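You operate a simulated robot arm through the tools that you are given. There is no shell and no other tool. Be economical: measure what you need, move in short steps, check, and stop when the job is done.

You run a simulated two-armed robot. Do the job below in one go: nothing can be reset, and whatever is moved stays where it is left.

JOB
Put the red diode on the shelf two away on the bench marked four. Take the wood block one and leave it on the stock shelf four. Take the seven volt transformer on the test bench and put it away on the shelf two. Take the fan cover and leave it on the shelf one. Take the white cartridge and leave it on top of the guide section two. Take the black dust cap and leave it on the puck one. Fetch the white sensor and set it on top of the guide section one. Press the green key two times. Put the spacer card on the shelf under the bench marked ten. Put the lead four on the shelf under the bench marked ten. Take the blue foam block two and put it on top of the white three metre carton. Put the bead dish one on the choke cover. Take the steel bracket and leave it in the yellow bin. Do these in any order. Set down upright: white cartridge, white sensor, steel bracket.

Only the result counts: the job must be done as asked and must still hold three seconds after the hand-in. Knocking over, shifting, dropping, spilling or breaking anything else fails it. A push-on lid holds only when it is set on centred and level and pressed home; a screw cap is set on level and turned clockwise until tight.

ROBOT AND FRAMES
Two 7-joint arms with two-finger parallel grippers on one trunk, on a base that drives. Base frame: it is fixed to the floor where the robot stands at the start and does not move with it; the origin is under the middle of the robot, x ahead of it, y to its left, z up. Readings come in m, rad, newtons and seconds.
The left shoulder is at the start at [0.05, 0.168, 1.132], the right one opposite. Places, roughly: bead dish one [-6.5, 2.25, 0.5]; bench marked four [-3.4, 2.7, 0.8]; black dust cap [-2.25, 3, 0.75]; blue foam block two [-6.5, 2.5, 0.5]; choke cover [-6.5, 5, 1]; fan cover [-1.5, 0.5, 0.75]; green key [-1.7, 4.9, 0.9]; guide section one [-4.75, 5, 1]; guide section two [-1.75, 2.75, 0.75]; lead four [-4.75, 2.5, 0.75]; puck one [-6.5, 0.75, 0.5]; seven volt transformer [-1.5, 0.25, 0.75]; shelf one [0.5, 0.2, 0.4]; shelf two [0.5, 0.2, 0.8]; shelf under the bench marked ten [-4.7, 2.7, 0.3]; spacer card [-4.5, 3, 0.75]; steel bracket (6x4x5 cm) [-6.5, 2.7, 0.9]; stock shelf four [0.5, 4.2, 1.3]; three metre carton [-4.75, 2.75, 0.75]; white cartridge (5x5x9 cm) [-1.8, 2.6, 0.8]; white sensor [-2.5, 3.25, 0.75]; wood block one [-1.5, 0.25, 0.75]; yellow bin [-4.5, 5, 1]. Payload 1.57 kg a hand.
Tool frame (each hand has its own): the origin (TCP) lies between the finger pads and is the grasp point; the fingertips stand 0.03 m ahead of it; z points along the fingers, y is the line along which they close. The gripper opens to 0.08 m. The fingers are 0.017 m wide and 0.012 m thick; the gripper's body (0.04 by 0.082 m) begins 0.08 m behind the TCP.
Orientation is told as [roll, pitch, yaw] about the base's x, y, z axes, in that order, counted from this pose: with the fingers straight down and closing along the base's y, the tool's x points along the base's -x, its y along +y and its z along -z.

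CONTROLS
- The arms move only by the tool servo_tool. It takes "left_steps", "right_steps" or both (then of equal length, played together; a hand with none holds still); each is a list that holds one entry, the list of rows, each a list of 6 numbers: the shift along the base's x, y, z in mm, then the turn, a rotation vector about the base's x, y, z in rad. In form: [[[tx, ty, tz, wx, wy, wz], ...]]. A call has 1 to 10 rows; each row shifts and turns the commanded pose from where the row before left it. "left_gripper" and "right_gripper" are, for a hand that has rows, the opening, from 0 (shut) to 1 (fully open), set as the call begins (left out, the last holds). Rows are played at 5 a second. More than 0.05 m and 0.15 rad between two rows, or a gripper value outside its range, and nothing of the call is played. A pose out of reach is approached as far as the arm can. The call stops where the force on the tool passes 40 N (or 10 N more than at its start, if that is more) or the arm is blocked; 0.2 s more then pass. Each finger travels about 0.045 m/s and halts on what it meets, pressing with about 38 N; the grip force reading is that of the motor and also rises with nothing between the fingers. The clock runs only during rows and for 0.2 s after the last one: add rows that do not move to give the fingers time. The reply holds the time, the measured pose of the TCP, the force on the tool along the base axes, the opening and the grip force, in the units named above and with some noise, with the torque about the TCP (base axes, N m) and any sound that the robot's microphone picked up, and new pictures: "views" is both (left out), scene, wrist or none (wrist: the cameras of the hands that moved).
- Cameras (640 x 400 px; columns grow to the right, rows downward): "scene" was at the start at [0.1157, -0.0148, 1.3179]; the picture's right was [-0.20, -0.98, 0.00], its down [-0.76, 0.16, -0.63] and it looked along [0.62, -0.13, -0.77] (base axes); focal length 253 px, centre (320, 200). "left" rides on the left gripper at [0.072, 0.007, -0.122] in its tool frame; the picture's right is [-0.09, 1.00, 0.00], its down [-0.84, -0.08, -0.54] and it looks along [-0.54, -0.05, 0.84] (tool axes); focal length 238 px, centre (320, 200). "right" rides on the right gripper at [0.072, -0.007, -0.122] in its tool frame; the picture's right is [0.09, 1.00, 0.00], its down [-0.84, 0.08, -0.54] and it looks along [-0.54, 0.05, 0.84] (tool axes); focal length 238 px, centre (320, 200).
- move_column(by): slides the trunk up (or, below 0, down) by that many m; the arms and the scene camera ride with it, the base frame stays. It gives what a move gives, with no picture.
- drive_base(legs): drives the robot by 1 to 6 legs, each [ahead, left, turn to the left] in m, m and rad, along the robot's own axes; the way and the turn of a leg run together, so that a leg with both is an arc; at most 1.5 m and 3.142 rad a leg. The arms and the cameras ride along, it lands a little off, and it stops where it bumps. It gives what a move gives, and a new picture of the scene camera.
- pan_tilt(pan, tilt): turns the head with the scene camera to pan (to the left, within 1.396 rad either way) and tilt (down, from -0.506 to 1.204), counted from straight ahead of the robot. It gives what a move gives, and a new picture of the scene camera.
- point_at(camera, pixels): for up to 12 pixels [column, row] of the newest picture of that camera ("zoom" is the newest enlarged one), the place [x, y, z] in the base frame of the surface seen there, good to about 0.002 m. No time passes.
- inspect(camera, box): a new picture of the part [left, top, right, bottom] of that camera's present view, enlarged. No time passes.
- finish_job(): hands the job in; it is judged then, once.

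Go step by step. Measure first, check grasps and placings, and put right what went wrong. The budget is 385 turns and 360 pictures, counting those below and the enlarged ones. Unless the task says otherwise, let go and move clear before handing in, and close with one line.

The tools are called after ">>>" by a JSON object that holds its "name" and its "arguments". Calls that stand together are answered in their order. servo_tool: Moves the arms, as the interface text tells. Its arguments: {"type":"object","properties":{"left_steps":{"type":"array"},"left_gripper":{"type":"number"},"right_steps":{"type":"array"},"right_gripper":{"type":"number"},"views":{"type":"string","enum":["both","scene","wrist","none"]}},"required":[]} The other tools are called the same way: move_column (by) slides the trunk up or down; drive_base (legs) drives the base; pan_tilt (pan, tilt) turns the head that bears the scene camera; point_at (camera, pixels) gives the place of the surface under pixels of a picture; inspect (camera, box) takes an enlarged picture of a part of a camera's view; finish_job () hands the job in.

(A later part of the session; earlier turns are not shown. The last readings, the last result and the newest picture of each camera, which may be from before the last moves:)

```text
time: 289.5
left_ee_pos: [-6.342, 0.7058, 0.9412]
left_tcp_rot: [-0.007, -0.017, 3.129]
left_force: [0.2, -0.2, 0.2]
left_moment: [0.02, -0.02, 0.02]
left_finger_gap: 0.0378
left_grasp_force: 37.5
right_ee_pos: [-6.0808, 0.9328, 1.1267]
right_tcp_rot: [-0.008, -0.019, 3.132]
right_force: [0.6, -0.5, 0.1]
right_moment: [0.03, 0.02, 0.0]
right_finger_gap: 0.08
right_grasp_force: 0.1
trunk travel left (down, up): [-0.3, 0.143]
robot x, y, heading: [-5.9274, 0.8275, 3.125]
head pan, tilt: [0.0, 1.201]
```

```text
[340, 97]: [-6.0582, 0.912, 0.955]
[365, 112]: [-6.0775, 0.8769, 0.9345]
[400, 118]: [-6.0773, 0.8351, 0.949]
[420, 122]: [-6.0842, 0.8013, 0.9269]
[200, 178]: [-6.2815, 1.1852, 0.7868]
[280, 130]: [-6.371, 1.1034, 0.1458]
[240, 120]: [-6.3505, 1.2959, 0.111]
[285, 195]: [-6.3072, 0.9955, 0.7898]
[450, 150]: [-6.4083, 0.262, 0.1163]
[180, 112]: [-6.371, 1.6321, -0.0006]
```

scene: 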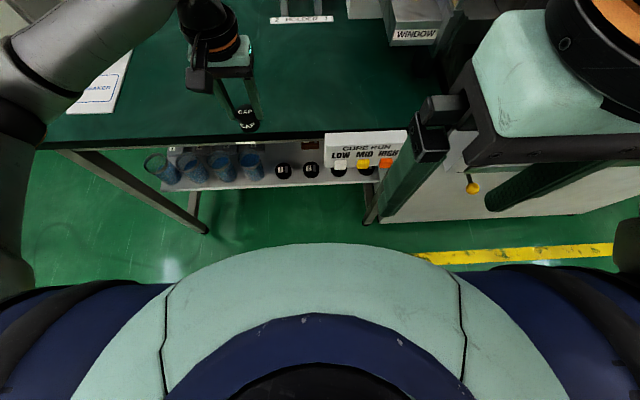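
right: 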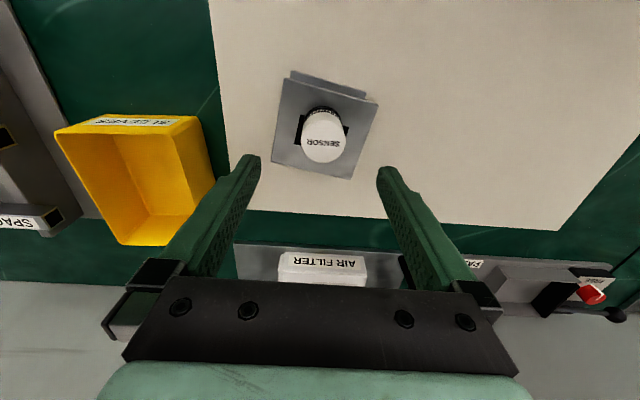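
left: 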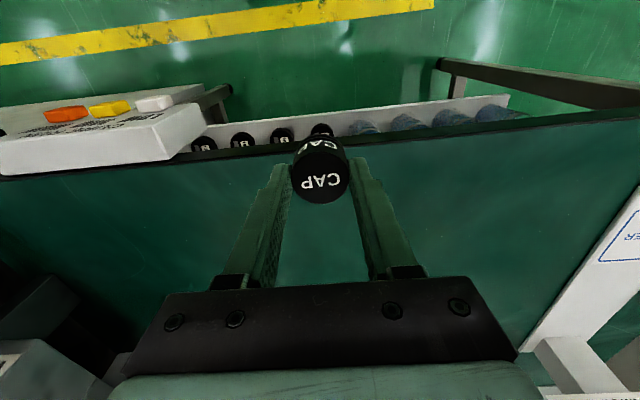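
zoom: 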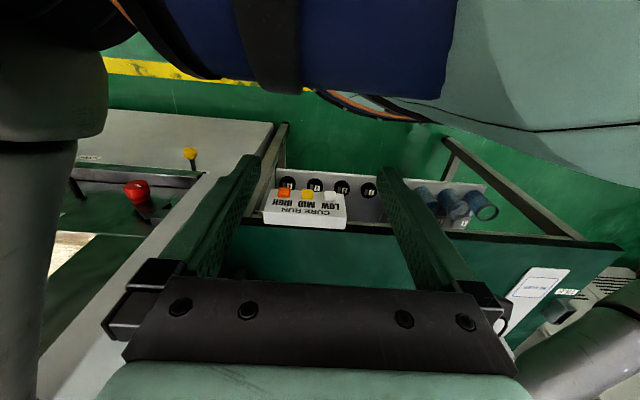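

The body seems held off by the right elbow near the machine post; but from here the left arm can reach with a tilted hand. Back off 1.5 cm and set the cap on the table.

>>> {"name": "drive_base", "arguments": {"legs": [[-0.015, 0, 0]]}}

>>> {"name": "servo_tool", "arguments": {"left_steps": [[[-40, 0, 0, 0, 0, 0], [-45, 0, 0, 0, 0, 0], [0, 0, -20, 0, 0, 0], [0, 0, -12, 0, 0, 0], [0, 0, -5, 0, 0, 0], [0, 0, 0, 0, 0, 0]]], "views": "wrist"}}

```text
time: 290.2
left_ee_pos: [-6.3376, 0.7079, 0.9341]
left_tcp_rot: [-0.004, -0.002, 3.129]
left_force: [-0.1, 0.1, -0.7]
left_moment: [-0.01, -0.02, -0.03]
left_finger_gap: 0.0378
left_grasp_force: 38.1
right_ee_pos: [-6.0776, 0.9352, 1.1243]
right_tcp_rot: [-0.003, -0.003, 3.134]
right_force: [-0.2, 0.5, 0.6]
right_moment: [-0.06, 0.0, -0.01]
right_finger_gap: 0.0798
right_grasp_force: 0.1
trunk travel left (down, up): [-0.3, 0.143]
robot x, y, heading: [-5.9127, 0.8267, 3.128]
head pan, tilt: [0.0, 1.201]
```

scene: 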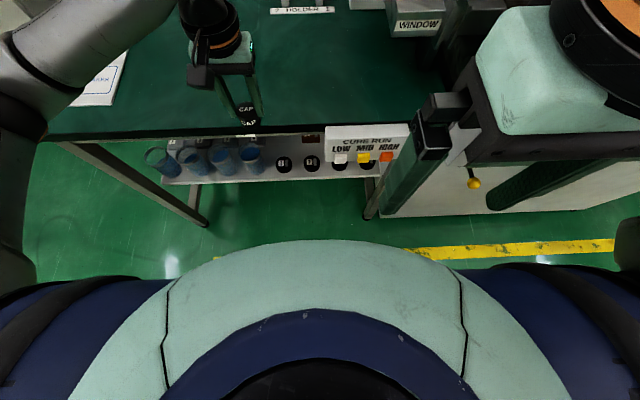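

```text
time: 291.6
left_ee_pos: [-6.423, 0.7066, 0.9029]
left_tcp_rot: [-0.001, -0.005, 3.131]
left_force: [2.5, -5.9, 22.3]
left_moment: [-0.35, -0.26, -0.04]
left_finger_gap: 0.0377
left_grasp_force: 38.3
right_ee_pos: [-6.0766, 0.9346, 1.1255]
right_tcp_rot: [-0.003, -0.004, 3.136]
right_force: [1.0, 0.8, 0.2]
right_moment: [0.01, -0.01, 0.02]
right_finger_gap: 0.0798
right_grasp_force: 0.0
trunk travel left (down, up): [-0.3, 0.143]
robot x, y, heading: [-5.9162, 0.829, 3.126]
head pan, tilt: [0.0, 1.201]
```

left: 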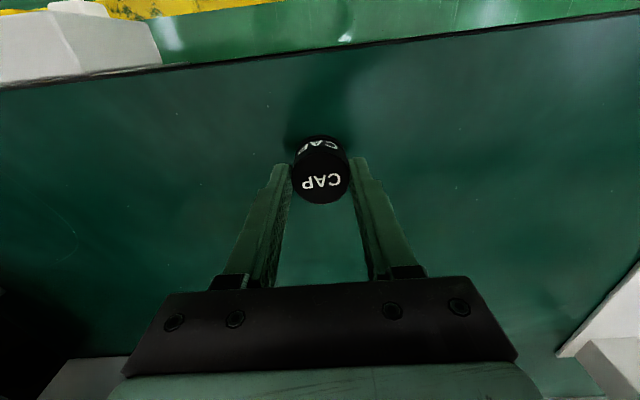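

Cap rests on the table. Release, rise, and tilt the left hand forward 0.75 rad for a re-grip.

>>> {"name": "servo_tool", "arguments": {"left_steps": [[[0, 0, 0, 0, 0, 0], [0, 0, 0, 0, 0, 0], [0, 0, 20, 0, 0, 0], [0, 0, 40, 0, 0, 0], [10, 0, 0, 0, 0.15, 0], [10, 0, 0, 0, 0.15, 0], [10, 0, 0, 0, 0.15, 0], [10, 0, 0, 0, 0.15, 0], [12, 0, 0, 0, 0.15, 0], [0, 0, 0, 0, 0, 0]]], "left_gripper": 1, "views": "both"}}

```text
time: 293.8
left_ee_pos: [-6.3693, 0.7099, 0.9593]
left_tcp_rot: [0.008, -0.753, 3.125]
left_force: [-0.4, -0.8, 0.0]
left_moment: [0.0, 0.01, 0.02]
left_finger_gap: 0.08
left_grasp_force: 0.1
right_ee_pos: [-6.0763, 0.9349, 1.1248]
right_tcp_rot: [-0.003, -0.004, 3.135]
right_force: [0.4, 0.2, 0.1]
right_moment: [0.02, -0.01, 0.0]
right_finger_gap: 0.0799
right_grasp_force: 0.1
trunk travel left (down, up): [-0.3, 0.143]
robot x, y, heading: [-5.9136, 0.8252, 3.127]
head pan, tilt: [0.0, 1.201]
```

scene: 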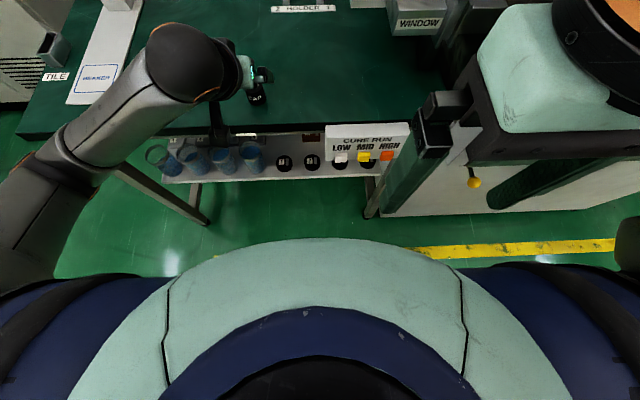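
left: 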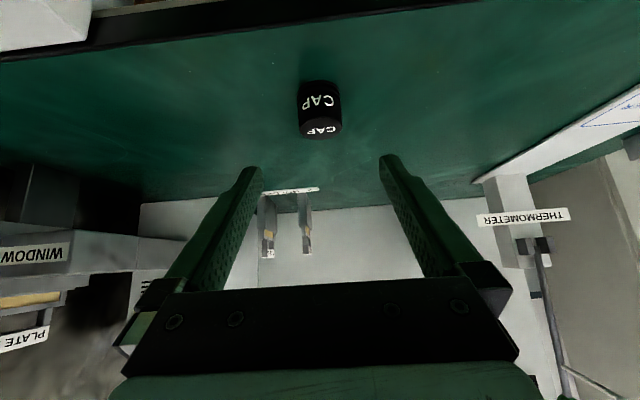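

>>> {"name": "point_at", "arguments": {"camera": "left", "pixels": [[320, 131], [302, 128], [337, 128], [319, 105], [318, 86]]}}

```text
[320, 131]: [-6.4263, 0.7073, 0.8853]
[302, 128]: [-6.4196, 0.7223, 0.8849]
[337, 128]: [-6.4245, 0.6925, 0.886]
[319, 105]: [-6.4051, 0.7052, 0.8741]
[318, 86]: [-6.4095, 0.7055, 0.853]
```

>>> {"name": "servo_tool", "arguments": {"left_steps": [[[-18, -3, -40, 0, 0, 0], [-15, 0, -30, 0, 0, 0], [-10, 0, -11, 0, 0, 0], [0, 0, 0, 0, 0, 0]]], "views": "none"}}

>>> {"name": "servo_tool", "arguments": {"left_steps": [[[0, 0, 0, 0, 0, 0], [0, 0, 0, 0, 0, 0], [0, 0, 0, 0, 0, 0], [0, 0, 0, 0, 0, 0], [0, 0, 0, 0, 0, 0]]], "left_gripper": 0, "views": "wrist"}}

```text
time: 294.8
left_ee_pos: [-6.4112, 0.7049, 0.8779]
left_tcp_rot: [0.01, -0.752, 3.125]
left_force: [2.6, 0.4, 4.6]
left_moment: [0.19, -0.07, -0.18]
left_finger_gap: 0.0797
left_grasp_force: 0.1
right_ee_pos: [-6.076, 0.9344, 1.1246]
right_tcp_rot: [-0.005, -0.005, 3.135]
right_force: [-0.8, -0.1, -0.1]
right_moment: [-0.02, 0.01, 0.0]
right_finger_gap: 0.0801
right_grasp_force: 0.2
trunk travel left (down, up): [-0.3, 0.143]
robot x, y, heading: [-5.9143, 0.8269, 3.128]
head pan, tilt: [0.0, 1.201]
```

```text
time: 296.0
left_ee_pos: [-6.4115, 0.7054, 0.8772]
left_tcp_rot: [0.008, -0.75, 3.126]
left_force: [-0.3, 0.4, 3.2]
left_moment: [0.08, 0.08, 0.02]
left_finger_gap: 0.0384
left_grasp_force: 37.7
right_ee_pos: [-6.0763, 0.9348, 1.1244]
right_tcp_rot: [-0.004, -0.002, 3.134]
right_force: [0.3, -0.2, 0.8]
right_moment: [0.03, -0.03, 0.01]
right_finger_gap: 0.0801
right_grasp_force: 0.1
trunk travel left (down, up): [-0.3, 0.143]
robot x, y, heading: [-5.9147, 0.8263, 3.13]
head pan, tilt: [0.0, 1.201]
```

left: 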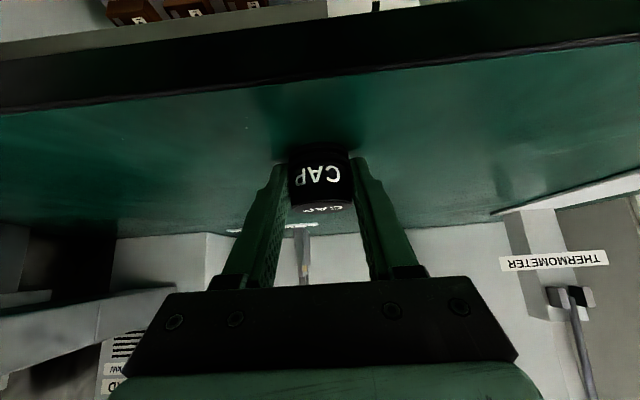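

Cap gripped with the tilted hand. Lift, retract, back off slightly and lower the trunk.

>>> {"name": "servo_tool", "arguments": {"left_steps": [[[0, 0, 25, 0, 0, 0], [30, 0, 10, 0, 0, 0], [40, 0, 0, 0, 0, 0], [40, 0, 0, 0, 0, 0], [40, 0, 0, 0, 0, 0], [40, 0, 0, 0, 0, 0]]], "views": "none"}}

>>> {"name": "drive_base", "arguments": {"legs": [[-0.06, 0, 0.01]]}}

>>> {"name": "move_column", "arguments": {"by": -0.3}}

>>> {"name": "pan_tilt", "arguments": {"pan": 0.2, "tilt": 0.6}}

```text
time: 297.4
left_ee_pos: [-6.2632, 0.7288, 0.9006]
left_tcp_rot: [0.02, -0.765, 3.136]
left_force: [-0.3, -0.2, -1.0]
left_moment: [0.01, 0.0, 0.0]
left_finger_gap: 0.0379
left_grasp_force: 38.2
left hand out of reach, approached as far as the arm can: row 5, 6
right_ee_pos: [-6.0759, 0.9335, 1.1237]
right_tcp_rot: [-0.005, -0.003, 3.135]
right_force: [0.0, -0.1, -0.4]
right_moment: [-0.01, 0.04, -0.02]
right_finger_gap: 0.08
right_grasp_force: 0.1
trunk travel left (down, up): [-0.3, 0.143]
robot x, y, heading: [-5.9115, 0.8246, 3.126]
head pan, tilt: [0.0, 1.201]
```

```text
time: 298.4
left_ee_pos: [-6.2048, 0.725, 0.901]
left_tcp_rot: [0.019, -0.766, -3.137]
left_force: [0.0, -0.6, -0.9]
left_moment: [-0.01, 0.01, 0.0]
left_finger_gap: 0.038
left_grasp_force: 37.8
right_ee_pos: [-6.0179, 0.933, 1.1239]
right_tcp_rot: [-0.004, -0.002, -3.14]
right_force: [-0.3, 0.1, -1.1]
right_moment: [-0.01, 0.02, 0.0]
right_finger_gap: 0.08
right_grasp_force: 0.1
trunk travel left (down, up): [-0.3, 0.143]
robot x, y, heading: [-5.8556, 0.8243, 3.138]
head pan, tilt: [0.0, 1.201]
```

scene: 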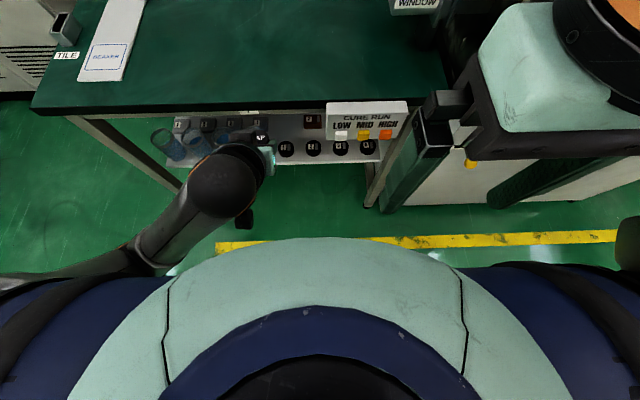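

```text
time: 301.4
left_ee_pos: [-6.2064, 0.7243, 0.6016]
left_tcp_rot: [0.019, -0.766, -3.135]
left_force: [0.2, 0.4, -0.9]
left_moment: [0.02, 0.0, 0.03]
left_finger_gap: 0.0384
left_grasp_force: 38.0
right_ee_pos: [-6.0196, 0.9327, 0.823]
right_tcp_rot: [-0.003, -0.003, -3.14]
right_force: [-0.6, 0.3, -0.4]
right_moment: [0.03, 0.01, 0.01]
right_finger_gap: 0.0798
right_grasp_force: 0.1
trunk travel left (down, up): [0.0, 0.443]
robot x, y, heading: [-5.8508, 0.8243, 3.135]
head pan, tilt: [0.0, 1.201]
```

```text
time: 302.4
left_ee_pos: [-6.2064, 0.7247, 0.6019]
left_tcp_rot: [0.02, -0.766, -3.135]
left_force: [-0.2, -0.4, -0.6]
left_moment: [0.02, 0.01, 0.0]
left_finger_gap: 0.0382
left_grasp_force: 37.6
right_ee_pos: [-6.022, 0.9327, 0.8291]
right_tcp_rot: [0.008, 0.018, 3.125]
right_force: [-0.4, 0.1, -0.6]
right_moment: [0.02, 0.03, 0.02]
right_finger_gap: 0.0802
right_grasp_force: 0.0
trunk travel left (down, up): [0.0, 0.443]
robot x, y, heading: [-5.8554, 0.8254, 3.139]
head pan, tilt: [0.201, 0.6]
```

scene: 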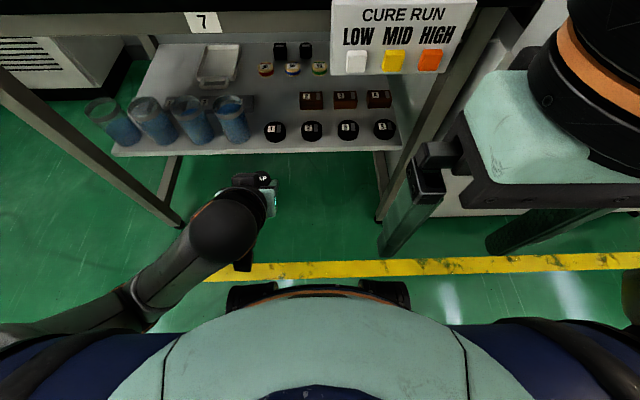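

>>> {"name": "point_at", "arguments": {"camera": "scene", "pixels": [[274, 126], [268, 124], [281, 124], [230, 105], [230, 125], [270, 150], [290, 20], [262, 176]]}}

>>> {"name": "inspect", "arguments": {"camera": "scene", "box": [200, 90, 320, 210]}}

```text
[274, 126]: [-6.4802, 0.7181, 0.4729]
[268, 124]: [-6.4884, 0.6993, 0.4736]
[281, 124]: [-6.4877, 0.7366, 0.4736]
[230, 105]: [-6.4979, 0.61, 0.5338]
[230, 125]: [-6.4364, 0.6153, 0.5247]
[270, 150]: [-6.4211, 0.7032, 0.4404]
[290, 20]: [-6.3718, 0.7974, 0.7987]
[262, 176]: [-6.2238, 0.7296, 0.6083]
```

```text
3.33 times, centred on (260, 150) of scene
```

zoom: 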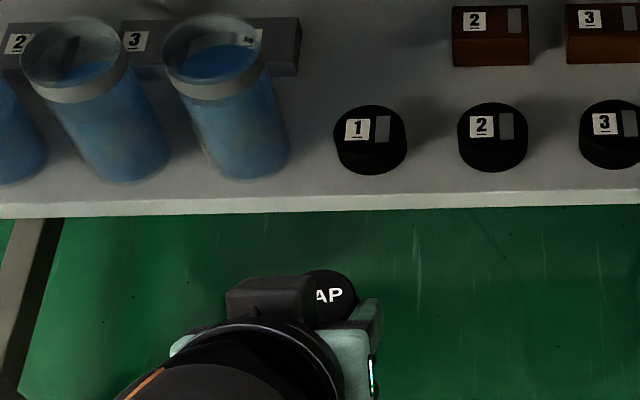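

Puck one's top centre ≈(-6.478,0.719,0.473). Move the cap in under the table at z≈0.545.

>>> {"name": "servo_tool", "arguments": {"left_steps": [[[-20, 0, -30, 0, 0, 0], [-35, 0, -27, 0, 0, 0], [-40, -2, 0, 0, 0, 0], [-40, -2, 0, 0, 0, 0], [-40, -2, 0, 0, 0, 0], [-40, 0, 0, 0, 0, 0], [-30, 0, 0, 0, 0, 0], [-16, 0, 0, 0, 0, 0], [0, 0, 0, 0, 0, 0]]], "views": "both"}}

```text
time: 304.6
left_ee_pos: [-6.4688, 0.697, 0.5383]
left_tcp_rot: [0.075, -0.767, 3.129]
left_force: [-0.5, 0.1, 0.2]
left_moment: [-0.02, -0.03, 0.03]
left_finger_gap: 0.0381
left_grasp_force: 38.3
right_ee_pos: [-6.0219, 0.932, 0.8283]
right_tcp_rot: [0.005, 0.027, 3.119]
right_force: [-0.1, 0.9, 1.4]
right_moment: [-0.01, 0.08, -0.01]
right_finger_gap: 0.0803
right_grasp_force: 0.0
trunk travel left (down, up): [0.0, 0.443]
robot x, y, heading: [-5.8552, 0.8298, 3.138]
head pan, tilt: [0.201, 0.6]
stopped in row 9 (left hand): the arm was blocked; the commanded pose is now the measured one
```

scene: 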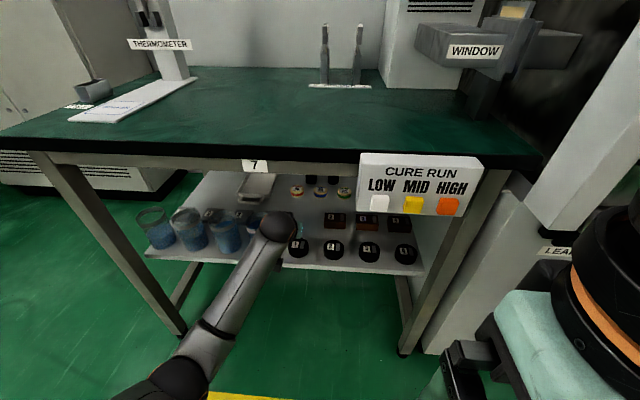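
left: 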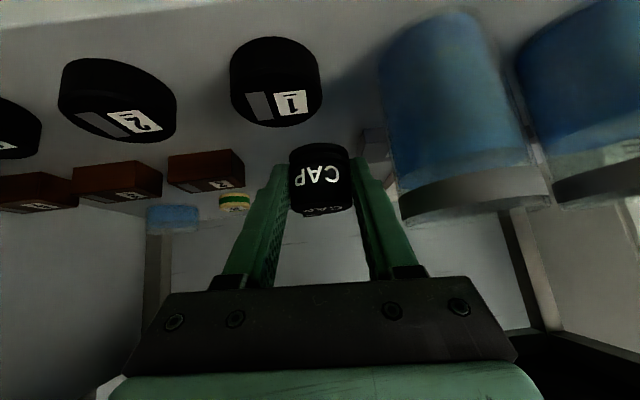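

The arm was blocked with roll drifting; y is off by 2 cm. Measure the forearm vs. shelf edge.

>>> {"name": "point_at", "arguments": {"camera": "scene", "pixels": [[275, 220], [262, 250], [240, 290], [210, 345], [290, 222], [180, 380], [250, 168], [300, 172], [170, 160], [350, 272]]}}

>>> {"name": "inspect", "arguments": {"camera": "scene", "box": [140, 160, 380, 310]}}

```text
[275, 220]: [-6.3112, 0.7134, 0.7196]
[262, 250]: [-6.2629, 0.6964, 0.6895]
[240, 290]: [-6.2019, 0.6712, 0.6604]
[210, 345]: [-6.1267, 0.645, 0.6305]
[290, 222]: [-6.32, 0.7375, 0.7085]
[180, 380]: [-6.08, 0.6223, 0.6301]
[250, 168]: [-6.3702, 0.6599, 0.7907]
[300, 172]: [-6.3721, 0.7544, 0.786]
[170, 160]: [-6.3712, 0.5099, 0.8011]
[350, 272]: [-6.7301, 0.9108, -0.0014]
```

```text
2.67 times, centred on (260, 235) of scene
```

zoom: 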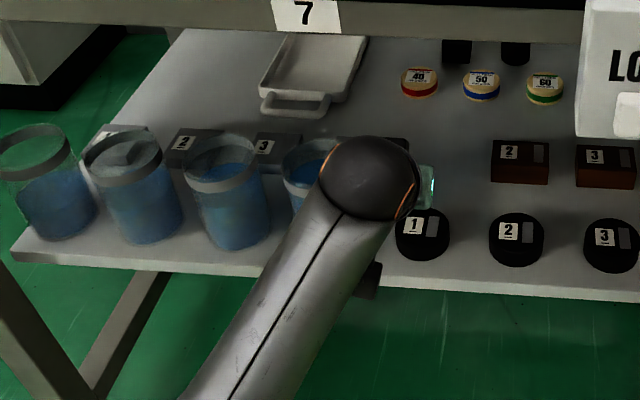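

>>> {"name": "servo_tool", "arguments": {"left_steps": [[[0, 10, 3, 0, 0, 0], [0, 10, 3, 0, 0, 0], [0, 0, 0, 0, 0, 0]]], "views": "wrist"}}

```text
time: 305.4
left_ee_pos: [-6.4687, 0.7163, 0.5444]
left_tcp_rot: [0.076, -0.765, 3.131]
left_force: [0.5, -0.4, -0.2]
left_moment: [-0.02, 0.0, 0.04]
left_finger_gap: 0.0381
left_grasp_force: 38.2
right_ee_pos: [-6.0218, 0.9304, 0.8286]
right_tcp_rot: [0.008, 0.023, 3.121]
right_force: [0.3, -0.8, 0.2]
right_moment: [-0.01, -0.04, 0.0]
right_finger_gap: 0.0803
right_grasp_force: 0.0
trunk travel left (down, up): [0.0, 0.443]
robot x, y, heading: [-5.8543, 0.8269, 3.135]
head pan, tilt: [0.201, 0.6]
```

left: 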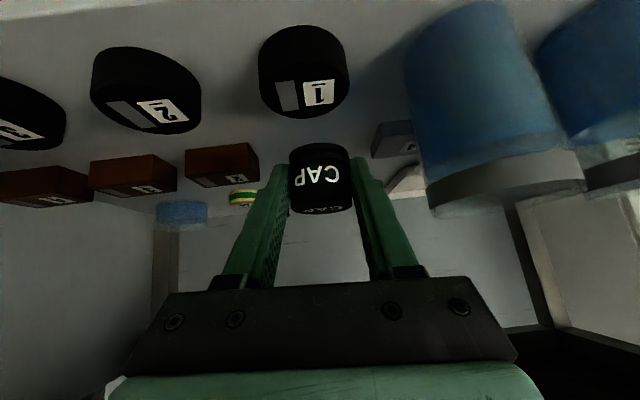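

Now aligned. Remove the roll and lower onto the puck.

>>> {"name": "servo_tool", "arguments": {"left_steps": [[[1, 3, 0, 0.024, 0, -0.023], [0, 0, 0, 0.024, 0, -0.023], [0, 0, 0, 0, 0, 0]]], "views": "none"}}

>>> {"name": "inspect", "arguments": {"camera": "left", "box": [160, 0, 480, 240]}}

>>> {"name": "point_at", "arguments": {"camera": "zoom", "pixels": [[300, 190], [250, 190], [350, 190], [310, 320]]}}

```text
time: 306.2
left_ee_pos: [-6.468, 0.7196, 0.5437]
left_tcp_rot: [0.009, -0.765, 3.131]
left_force: [-1.3, 0.0, -0.8]
left_moment: [0.03, 0.0, 0.05]
left_finger_gap: 0.0382
left_grasp_force: 37.9
right_ee_pos: [-6.0213, 0.9293, 0.8279]
right_tcp_rot: [0.007, 0.023, 3.122]
right_force: [0.4, -0.4, 0.4]
right_moment: [0.0, -0.03, -0.04]
right_finger_gap: 0.0802
right_grasp_force: 0.1
trunk travel left (down, up): [0.0, 0.443]
robot x, y, heading: [-5.8538, 0.8264, 3.137]
head pan, tilt: [0.201, 0.6]
```

```text
1.67 times, centred on (320, 120) of left
```

zoom: 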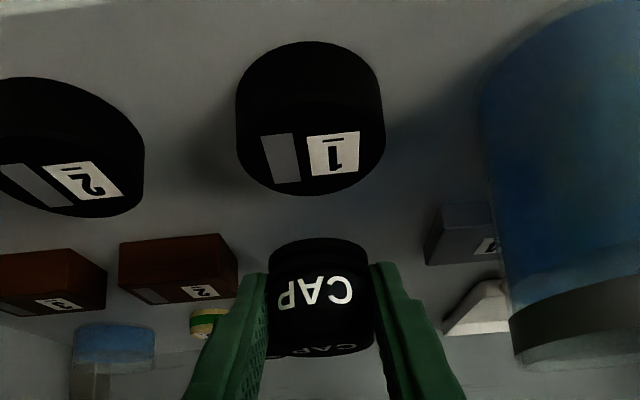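

```text
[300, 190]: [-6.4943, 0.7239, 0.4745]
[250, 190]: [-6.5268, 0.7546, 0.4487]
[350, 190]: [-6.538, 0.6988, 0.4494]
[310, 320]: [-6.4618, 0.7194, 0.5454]
```

>>> {"name": "point_at", "arguments": {"camera": "zoom", "pixels": [[311, 150], [311, 120], [311, 100], [311, 193], [245, 150], [378, 150], [311, 60]]}}

```text
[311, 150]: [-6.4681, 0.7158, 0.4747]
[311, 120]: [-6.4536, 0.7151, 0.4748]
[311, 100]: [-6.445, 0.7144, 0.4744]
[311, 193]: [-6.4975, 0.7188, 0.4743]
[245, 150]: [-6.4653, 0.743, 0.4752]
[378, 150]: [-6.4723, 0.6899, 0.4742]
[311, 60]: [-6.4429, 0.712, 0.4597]
```

Puck centre is (-6.471,0.7165). Adjust and lower.

>>> {"name": "servo_tool", "arguments": {"left_steps": [[[8, -2.5, -15, 0, 0, 0], [0, 0, -18, 0, 0, 0], [0, 0, -4, 0, 0, 0], [0, 0, -2, 0, 0, 0], [0, 0, 0, 0, 0, 0]]], "views": "wrist"}}

```text
time: 307.6
left_ee_pos: [-6.4752, 0.7111, 0.5387]
left_tcp_rot: [0.03, -0.823, 3.124]
left_force: [0.6, 0.5, 0.2]
left_moment: [0.0, 0.0, 0.04]
left_finger_gap: 0.0382
left_grasp_force: 38.1
right_ee_pos: [-6.0173, 0.9331, 0.8287]
right_tcp_rot: [0.009, 0.021, 3.118]
right_force: [-0.7, 0.0, 0.5]
right_moment: [0.0, 0.03, 0.0]
right_finger_gap: 0.0799
right_grasp_force: 0.0
trunk travel left (down, up): [0.0, 0.443]
robot x, y, heading: [-5.8578, 0.8262, 3.137]
head pan, tilt: [0.201, 0.6]
stopped in row 5 (left hand): the arm was blocked; the commanded pose is now the measured one
```

left: 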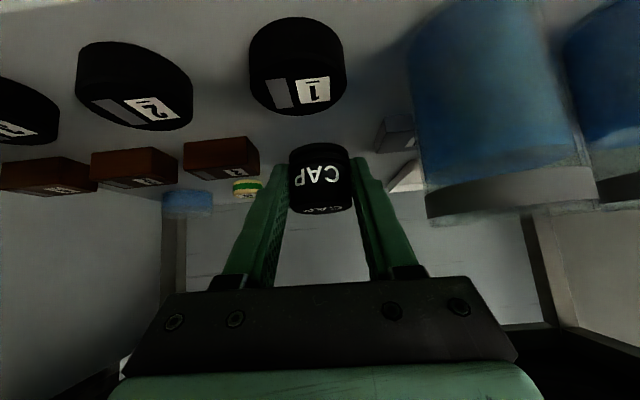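

The left arm stops without tool force, so some link is obstructed; the right hand also shifted. Look at the right side and left elbow.

>>> {"name": "pan_tilt", "arguments": {"pan": -0.8, "tilt": 0.7}}

>>> {"name": "pan_tilt", "arguments": {"pan": 0.7, "tilt": 1.0}}

```text
time: 308.9
left_ee_pos: [-6.4759, 0.7107, 0.5416]
left_tcp_rot: [0.028, -0.825, 3.125]
left_force: [-0.3, -0.4, -0.4]
left_moment: [0.01, -0.01, -0.02]
left_finger_gap: 0.0383
left_grasp_force: 38.3
right_ee_pos: [-6.0177, 0.9322, 0.83]
right_tcp_rot: [0.012, 0.014, 3.12]
right_force: [0.0, -0.6, -0.3]
right_moment: [0.02, 0.0, -0.05]
right_finger_gap: 0.08
right_grasp_force: 0.2
trunk travel left (down, up): [0.0, 0.443]
robot x, y, heading: [-5.8531, 0.8286, 3.127]
head pan, tilt: [-0.799, 0.7]
```

scene: 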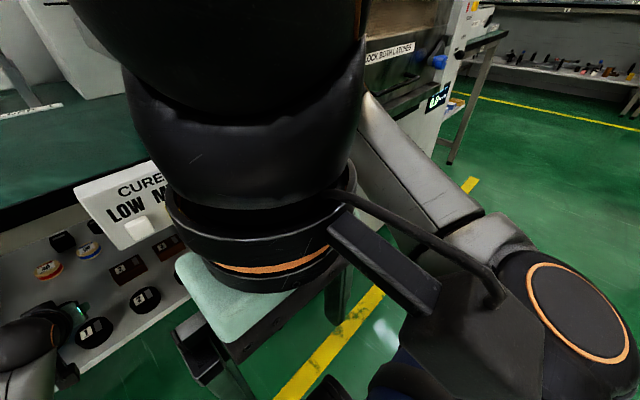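

```text
time: 310.5
left_ee_pos: [-6.4759, 0.7112, 0.5398]
left_tcp_rot: [0.026, -0.826, 3.123]
left_force: [-0.4, 0.1, -0.4]
left_moment: [0.01, -0.03, 0.01]
left_finger_gap: 0.0376
left_grasp_force: 38.2
right_ee_pos: [-6.0198, 0.935, 0.8252]
right_tcp_rot: [-0.003, 0.033, 3.115]
right_force: [0.0, -0.7, -0.6]
right_moment: [0.01, 0.04, -0.01]
right_finger_gap: 0.0799
right_grasp_force: 0.0
trunk travel left (down, up): [0.0, 0.443]
robot x, y, heading: [-5.8568, 0.8286, 3.135]
head pan, tilt: [0.7, 1.0]
```

scene: 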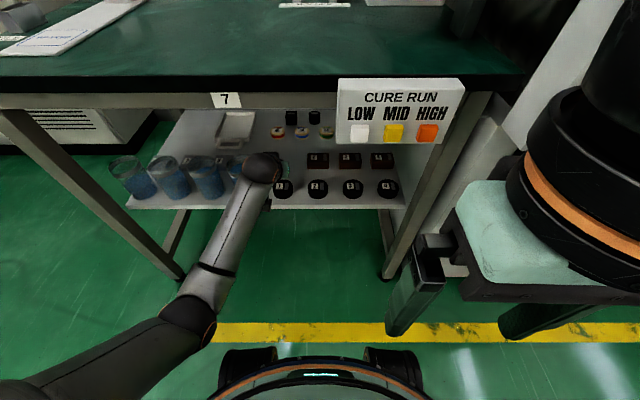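

>>> {"name": "inspect", "arguments": {"camera": "scene", "box": [0, 0, 640, 400]}}

```text
1.00 times, centred on (320, 200) of scene
```

zoom: 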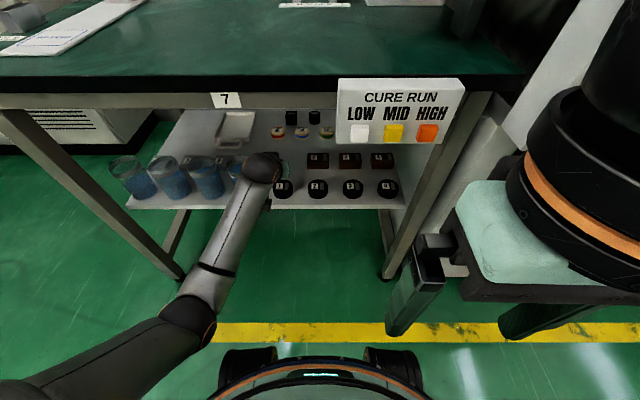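

The right wrist crowds the head, and the left elbow seems too low. Retract the left hand, move the right hand forward a bit, and raise the trunk 0.12 m.

>>> {"name": "servo_tool", "arguments": {"left_steps": [[[20, 0, 5, 0, 0, 0], [45, 0, 5, 0, 0, 0], [45, 0, 5, 0, 0, 0], [45, 0, 5, 0, 0, 0], [45, 0, 5, 0, 0, 0], [40, 0, 5, 0, 0, 0]]], "right_steps": [[[-30, 0, 0, 0, 0, 0], [-30, 0, 0, 0, 0, 0], [-30, 0, 0, 0, 0, 0], [0, 0, 0, 0, 0, 0], [0, 0, 0, 0, 0, 0], [0, 0, 0, 0, 0, 0]]], "views": "none"}}

>>> {"name": "move_column", "arguments": {"by": 0.12}}

>>> {"name": "pan_tilt", "arguments": {"pan": 0.2, "tilt": 0.9}}

```text
time: 311.2
left_ee_pos: [-6.4376, 0.7002, 0.6584]
left_tcp_rot: [0.087, -1.028, 3.091]
left_force: [0.8, 0.0, -1.0]
left_moment: [0.02, -0.02, -0.03]
left_finger_gap: 0.038
left_grasp_force: 37.8
right_ee_pos: [-6.0843, 0.9356, 0.8372]
right_tcp_rot: [0.021, 0.0, 3.127]
right_force: [-0.2, 0.4, -1.0]
right_moment: [0.01, 0.03, 0.01]
right_finger_gap: 0.0798
right_grasp_force: 0.1
trunk travel left (down, up): [0.0, 0.443]
robot x, y, heading: [-5.8546, 0.8263, 3.134]
head pan, tilt: [0.7, 1.0]
stopped in row 3 (left hand): the arm was blocked; the commanded pose is now the measured one
```

```text
time: 312.1
left_ee_pos: [-6.4368, 0.6988, 0.6889]
left_tcp_rot: [0.064, -0.976, 3.107]
left_force: [-0.2, 0.2, -0.6]
left_moment: [-0.02, -0.01, -0.02]
left_finger_gap: 0.0378
left_grasp_force: 37.8
right_ee_pos: [-6.0928, 0.93, 0.8875]
right_tcp_rot: [0.009, 0.015, 3.123]
right_force: [0.0, -0.1, -0.2]
right_moment: [-0.03, 0.02, 0.01]
right_finger_gap: 0.0799
right_grasp_force: 0.0
trunk travel left (down, up): [-0.058, 0.384]
robot x, y, heading: [-5.8534, 0.8305, 3.135]
head pan, tilt: [0.7, 1.0]
stopped: the force on the tool passed its limit (the readings are from after the stop); the commanded pose is now the measured one
```

```text
time: 313.0
left_ee_pos: [-6.4392, 0.6991, 0.6867]
left_tcp_rot: [0.064, -0.976, 3.108]
left_force: [1.6, -0.4, -3.7]
left_moment: [0.1, 0.41, -0.04]
left_finger_gap: 0.0383
left_grasp_force: 38.2
right_ee_pos: [-6.0933, 0.9305, 0.8882]
right_tcp_rot: [0.011, 0.015, 3.126]
right_force: [0.7, 0.0, -0.7]
right_moment: [0.0, 0.01, 0.01]
right_finger_gap: 0.0799
right_grasp_force: 0.0
trunk travel left (down, up): [-0.058, 0.384]
robot x, y, heading: [-5.854, 0.8263, 3.135]
head pan, tilt: [0.201, 0.901]
```

scene: 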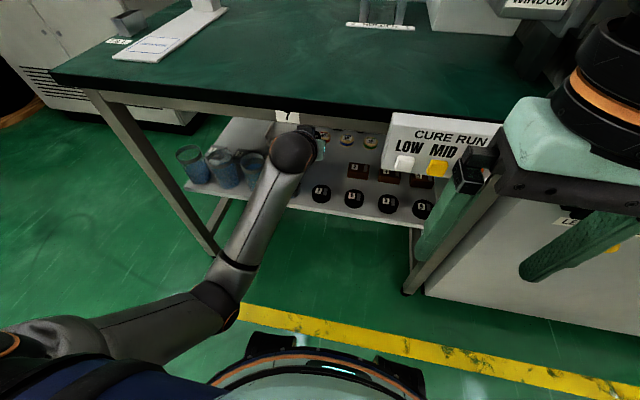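

The left palm is pressing up under the apron. Ease it down and outwards in small steps.

>>> {"name": "servo_tool", "arguments": {"left_steps": [[[0, 5, -15, 0, 0, 0], [5, 5, -15, 0, 0, 0], [10, 5, -10, 0, -0.05, 0], [10, 0, -10, 0, -0.05, 0]]], "views": "scene"}}

```text
time: 314.2
left_ee_pos: [-6.4268, 0.6842, 0.653]
left_tcp_rot: [0.149, -0.915, 3.071]
left_force: [0.1, 0.0, -0.4]
left_moment: [-0.01, -0.03, -0.03]
left_finger_gap: 0.0381
left_grasp_force: 37.6
right_ee_pos: [-6.0924, 0.9304, 0.8863]
right_tcp_rot: [0.01, 0.017, 3.126]
right_force: [0.3, -0.3, 0.3]
right_moment: [-0.02, 0.04, 0.02]
right_finger_gap: 0.08
right_grasp_force: 0.1
trunk travel left (down, up): [-0.058, 0.384]
robot x, y, heading: [-5.8569, 0.8305, 3.135]
head pan, tilt: [0.201, 0.901]
stopped in row 4 (left hand): the arm was blocked; the commanded pose is now the measured one
```

scene: 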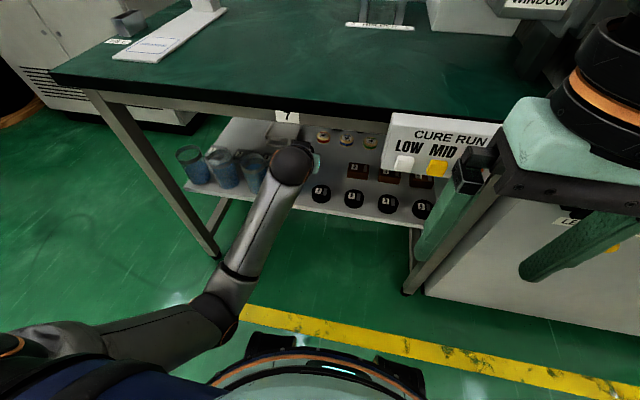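

Elbow contact limits the arm, so I'll pull out by driving the base back.

>>> {"name": "drive_base", "arguments": {"legs": [[-0.3, 0, 0]]}}

```text
time: 316.2
left_ee_pos: [-6.1239, 0.6837, 0.652]
left_tcp_rot: [0.151, -0.913, 3.071]
left_force: [1.0, 0.0, -0.5]
left_moment: [-0.01, -0.01, 0.01]
left_finger_gap: 0.038
left_grasp_force: 38.0
right_ee_pos: [-5.7901, 0.9291, 0.8872]
right_tcp_rot: [0.01, 0.016, 3.127]
right_force: [0.9, -0.6, -0.1]
right_moment: [0.01, -0.03, 0.02]
right_finger_gap: 0.0801
right_grasp_force: 0.1
trunk travel left (down, up): [-0.058, 0.384]
robot x, y, heading: [-5.5515, 0.8221, 3.138]
head pan, tilt: [0.201, 0.901]
```

scene: 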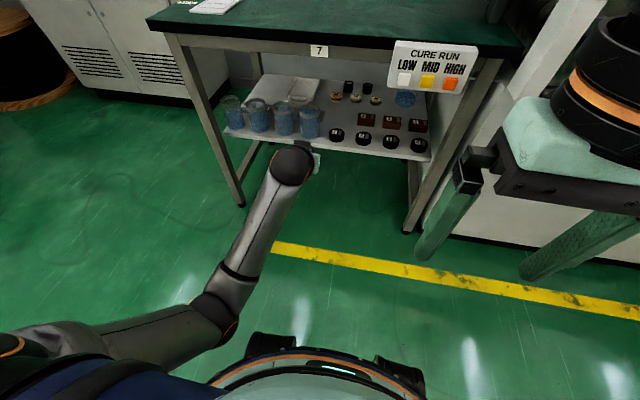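

Everything is intact. Raise the trunk 0.14 m so the elbow clears, and restore the hand's tilt.

>>> {"name": "move_column", "arguments": {"by": 0.14}}

>>> {"name": "servo_tool", "arguments": {"left_steps": [[[0, 10, -20, 0, -0.05, 0], [0, 10, -20, 0.03, -0.05, -0.03], [0, 10, -20, 0.04, -0.05, -0.04], [0, 0, -20, 0.03, 0, -0.03], [0, 0, -20, 0, 0, 0], [0, 0, 0, 0, 0, 0]]], "views": "both"}}

```text
time: 317.9
left_ee_pos: [-6.124, 0.6825, 0.7921]
left_tcp_rot: [0.154, -0.913, 3.071]
left_force: [-0.2, 0.3, -1.0]
left_moment: [0.03, -0.01, 0.03]
left_finger_gap: 0.0382
left_grasp_force: 37.9
right_ee_pos: [-5.7904, 0.9293, 1.0281]
right_tcp_rot: [0.01, 0.016, 3.126]
right_force: [0.1, -0.1, 0.3]
right_moment: [-0.03, -0.01, -0.02]
right_finger_gap: 0.0803
right_grasp_force: 0.0
trunk travel left (down, up): [-0.198, 0.244]
robot x, y, heading: [-5.5525, 0.8251, 3.138]
head pan, tilt: [0.201, 0.901]
```

```text
time: 319.5
left_ee_pos: [-6.1367, 0.6847, 0.7006]
left_tcp_rot: [0.059, -0.79, 3.066]
left_force: [-1.9, -0.2, -0.7]
left_moment: [0.01, 0.02, -0.01]
left_finger_gap: 0.0383
left_grasp_force: 38.3
right_ee_pos: [-5.7906, 0.9286, 1.0272]
right_tcp_rot: [0.009, 0.016, 3.128]
right_force: [0.4, 0.0, 0.0]
right_moment: [0.01, 0.01, 0.04]
right_finger_gap: 0.0802
right_grasp_force: 0.0
trunk travel left (down, up): [-0.198, 0.244]
robot x, y, heading: [-5.5538, 0.8308, 3.133]
head pan, tilt: [0.201, 0.901]
stopped in row 6 (left hand): the arm was blocked; the commanded pose is now the measured one
```

scene: 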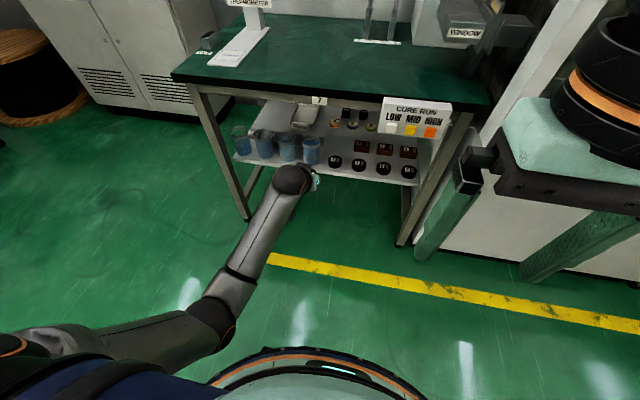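
left: 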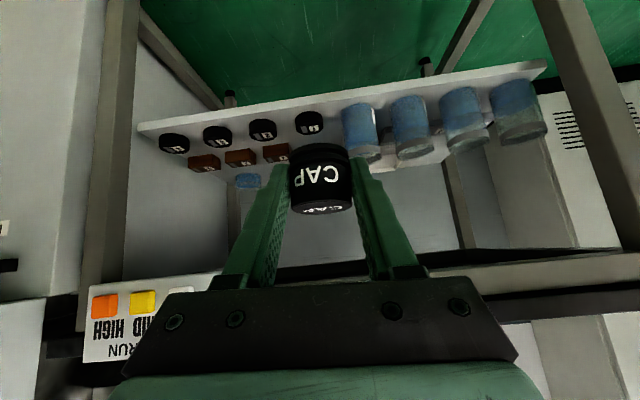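

The elbow has folded in front of the trunk. I'll un-tilt, lift and swing the hand left to bring the elbow back outward.

>>> {"name": "servo_tool", "arguments": {"left_steps": [[[-20, -10, 40, 0, 0, 0], [-20, -10, 40, 0, 0, 0], [0, -15, 40, 0, -0.13, 0], [0, -15, 40, 0, -0.13, 0], [0, -15, 40, 0, -0.13, 0], [0, -15, 40, 0, -0.13, 0], [0, -15, 40, 0, -0.13, 0], [0, -15, 20, 0, -0.13, 0]]], "views": "scene"}}

```text
time: 321.3
left_ee_pos: [-6.1594, 0.5709, 0.9981]
left_tcp_rot: [-0.001, -0.015, 3.087]
left_force: [-0.2, -0.6, 0.0]
left_moment: [0.0, 0.01, 0.02]
left_finger_gap: 0.0382
left_grasp_force: 37.7
left hand out of reach, approached as far as the arm can: row 8
right_ee_pos: [-5.7905, 0.9277, 1.0277]
right_tcp_rot: [0.011, 0.016, 3.125]
right_force: [0.7, -0.3, -0.1]
right_moment: [0.02, 0.0, -0.03]
right_finger_gap: 0.0801
right_grasp_force: 0.1
trunk travel left (down, up): [-0.198, 0.244]
robot x, y, heading: [-5.5533, 0.8261, 3.135]
head pan, tilt: [0.201, 0.901]
```

scene: 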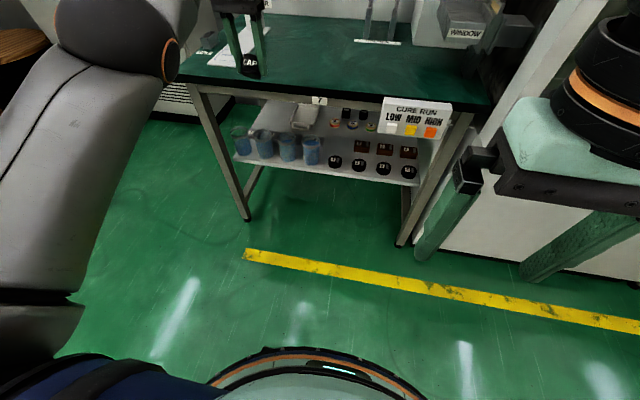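

Elbow is outward now. Next I'll bring the hand into the final pose shape (tilted, z≈0.545, arm extended) in free space, then drive in.

>>> {"name": "servo_tool", "arguments": {"left_steps": [[[6, 14.6, -45, 0, 0.078, 0.005], [6, 14.6, -45, 0, 0.078, 0.005], [6, 14.6, -45, 0, 0.078, 0.005], [6, 14.6, -45, 0, 0.078, 0.005], [6, 14.6, -45, 0, 0.078, 0.005], [6, 14.6, -45, 0, 0.078, 0.005], [6, 14.6, -45, 0, 0.078, 0.005], [6, 14.6, -45, 0, 0.078, 0.005], [6, 14.6, -45, 0, 0.078, 0.005], [5, 14.6, -45, 0, 0.063, 0]]], "views": "both"}}

```text
time: 323.5
left_ee_pos: [-6.2299, 0.7261, 0.5858]
left_tcp_rot: [0.027, -0.763, 3.124]
left_force: [0.1, 0.0, -0.5]
left_moment: [-0.01, 0.01, -0.01]
left_finger_gap: 0.0382
left_grasp_force: 37.8
left hand out of reach, approached as far as the arm can: row 1, 2, 3, 4, 5, 6, 7, 9, 10
right_ee_pos: [-5.7901, 0.9277, 1.0274]
right_tcp_rot: [0.012, 0.016, 3.126]
right_force: [0.3, 0.4, 0.2]
right_moment: [0.02, 0.02, 0.02]
right_finger_gap: 0.08
right_grasp_force: 0.1
trunk travel left (down, up): [-0.198, 0.244]
robot x, y, heading: [-5.5545, 0.829, 3.134]
head pan, tilt: [0.201, 0.901]
```

scene: 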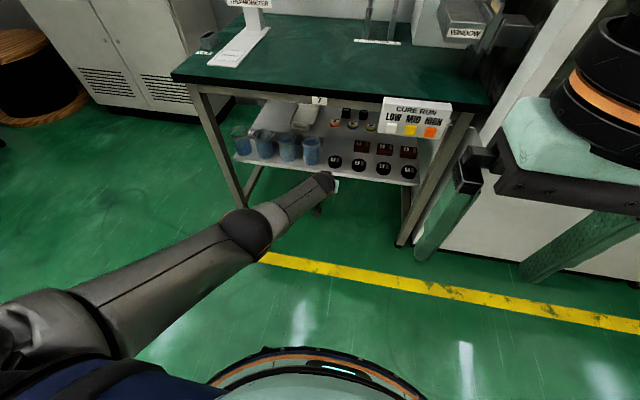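
left: 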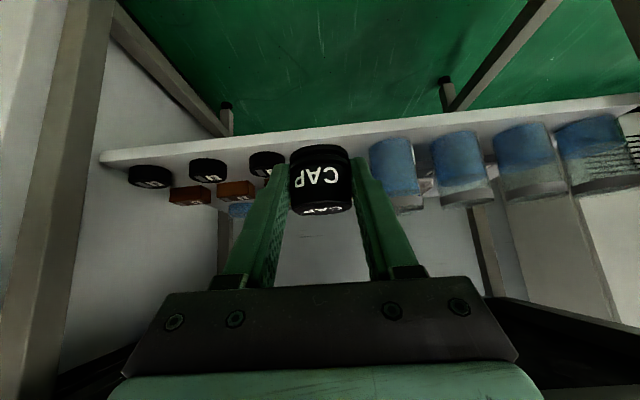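

Good arm shape. Bring it to z≈0.545 with a little slack, then drive in.

>>> {"name": "servo_tool", "arguments": {"left_steps": [[[20, -4, -20, 0, 0, 0], [20, -4, -20, 0, 0, 0], [0, 0, 0, 0, 0, 0]]], "views": "none"}}

```text
time: 324.3
left_ee_pos: [-6.192, 0.7154, 0.5466]
left_tcp_rot: [0.03, -0.778, 3.124]
left_force: [-0.2, 0.2, -0.6]
left_moment: [0.02, -0.02, -0.02]
left_finger_gap: 0.0379
left_grasp_force: 38.5
right_ee_pos: [-5.7899, 0.9285, 1.0289]
right_tcp_rot: [0.009, 0.016, 3.127]
right_force: [-0.4, 0.2, -0.1]
right_moment: [0.0, 0.01, 0.01]
right_finger_gap: 0.08
right_grasp_force: 0.0
trunk travel left (down, up): [-0.198, 0.244]
robot x, y, heading: [-5.5558, 0.8258, 3.136]
head pan, tilt: [0.201, 0.901]
```

>>> {"name": "drive_base", "arguments": {"legs": [[0.255, 0, 0]]}}

>>> {"name": "inspect", "arguments": {"camera": "left", "box": [160, 0, 480, 240]}}

```text
time: 326.1
left_ee_pos: [-6.444, 0.7145, 0.5446]
left_tcp_rot: [0.03, -0.774, 3.126]
left_force: [-0.3, 0.5, -0.3]
left_moment: [-0.01, -0.02, 0.02]
left_finger_gap: 0.038
left_grasp_force: 38.1
right_ee_pos: [-6.0429, 0.9299, 1.0272]
right_tcp_rot: [0.013, 0.016, 3.128]
right_force: [0.5, -0.2, 0.3]
right_moment: [0.01, -0.05, 0.01]
right_finger_gap: 0.0802
right_grasp_force: 0.0
trunk travel left (down, up): [-0.198, 0.244]
robot x, y, heading: [-5.8038, 0.8246, 3.139]
head pan, tilt: [0.201, 0.901]
```

scene: 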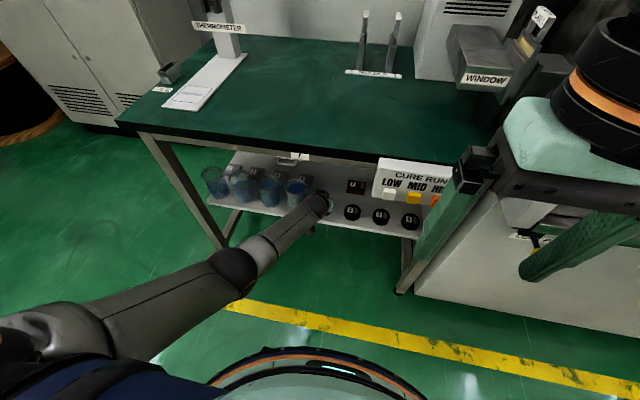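

```text
1.67 times, centred on (320, 120) of left
```

zoom: 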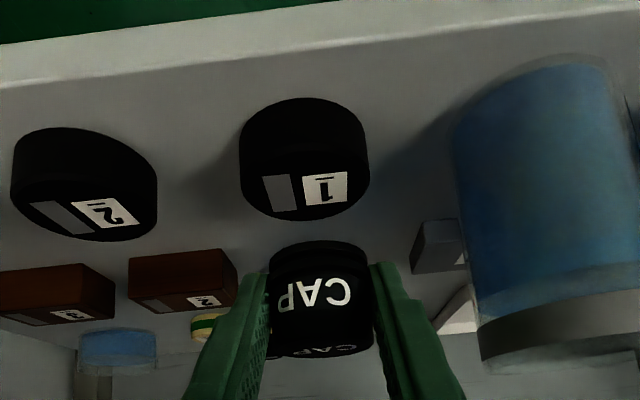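

Aligned. Shift 16 mm in, trim the angle, and lower.

>>> {"name": "servo_tool", "arguments": {"left_steps": [[[-8, 1, -10, 0.014, -0.02, -0.014], [-8, 1, -10, 0, 0, 0], [0, 0, -15, 0, 0, 0], [0, 0, 0, 0, 0, 0]]], "views": "none"}}

>>> {"name": "inspect", "arguments": {"camera": "left", "box": [160, 0, 480, 240]}}

```text
time: 327.1
left_ee_pos: [-6.4481, 0.7152, 0.5296]
left_tcp_rot: [0.01, -0.758, 3.126]
left_force: [0.7, 0.7, -0.4]
left_moment: [0.01, -0.02, 0.0]
left_finger_gap: 0.0383
left_grasp_force: 37.8
left hand out of reach, approached as far as the arm can: row 2, 3
right_ee_pos: [-6.042, 0.9287, 1.028]
right_tcp_rot: [0.01, 0.018, 3.13]
right_force: [0.4, -0.7, -0.5]
right_moment: [0.0, 0.01, 0.04]
right_finger_gap: 0.08
right_grasp_force: 0.1
trunk travel left (down, up): [-0.198, 0.244]
robot x, y, heading: [-5.8064, 0.8265, 3.141]
head pan, tilt: [0.201, 0.901]
```

```text
1.67 times, centred on (320, 120) of left
```

zoom: 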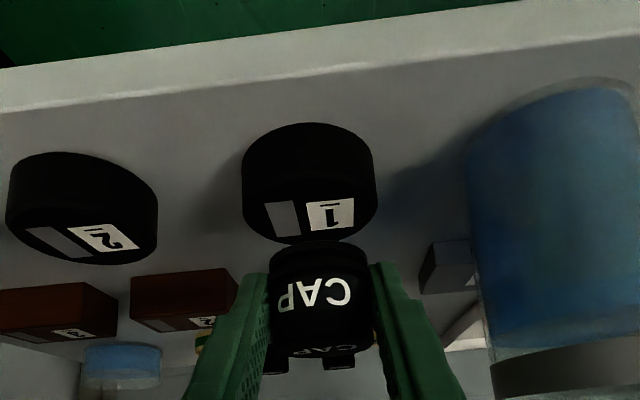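

At reach limit; drive forward 3.5 cm (cap bottom still clears the puck).

>>> {"name": "drive_base", "arguments": {"legs": [[0.035, 0, 0]]}}

```text
time: 328.0
left_ee_pos: [-6.4821, 0.7143, 0.5272]
left_tcp_rot: [0.013, -0.757, 3.125]
left_force: [0.5, 0.1, -0.2]
left_moment: [0.03, 0.03, -0.01]
left_finger_gap: 0.0381
left_grasp_force: 38.0
right_ee_pos: [-6.0779, 0.9295, 1.0288]
right_tcp_rot: [0.011, 0.015, 3.13]
right_force: [-0.6, -0.8, 0.6]
right_moment: [0.01, -0.04, 0.02]
right_finger_gap: 0.08
right_grasp_force: 0.0
trunk travel left (down, up): [-0.198, 0.244]
robot x, y, heading: [-5.8369, 0.8274, 3.142]
head pan, tilt: [0.201, 0.901]
```

scene: 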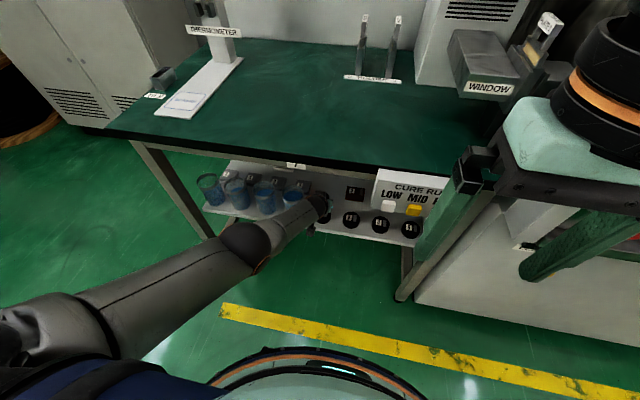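

>>> {"name": "servo_tool", "arguments": {"left_steps": [[[11, 1, -8, 0, 0, 0], [11, 1, -8, 0, 0, 0], [0, 0, -5, 0, 0, 0], [0, 0, -3, 0, 0, 0], [0, 0, 0, 0, 0, 0]]], "views": "wrist"}}

```text
time: 329.2
left_ee_pos: [-6.4631, 0.7062, 0.5041]
left_tcp_rot: [0.026, -0.757, 3.125]
left_force: [-0.2, 0.1, -0.4]
left_moment: [0.0, 0.03, -0.04]
left_finger_gap: 0.0381
left_grasp_force: 38.1
right_ee_pos: [-6.0779, 0.9295, 1.0272]
right_tcp_rot: [0.011, 0.015, 3.128]
right_force: [-0.3, 0.4, 0.5]
right_moment: [0.0, 0.0, 0.0]
right_finger_gap: 0.0799
right_grasp_force: 0.1
trunk travel left (down, up): [-0.198, 0.244]
robot x, y, heading: [-5.8373, 0.8279, 3.143]
head pan, tilt: [0.201, 0.901]
```

left: 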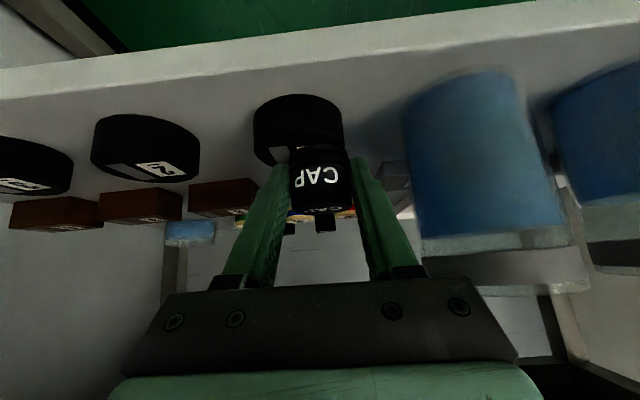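

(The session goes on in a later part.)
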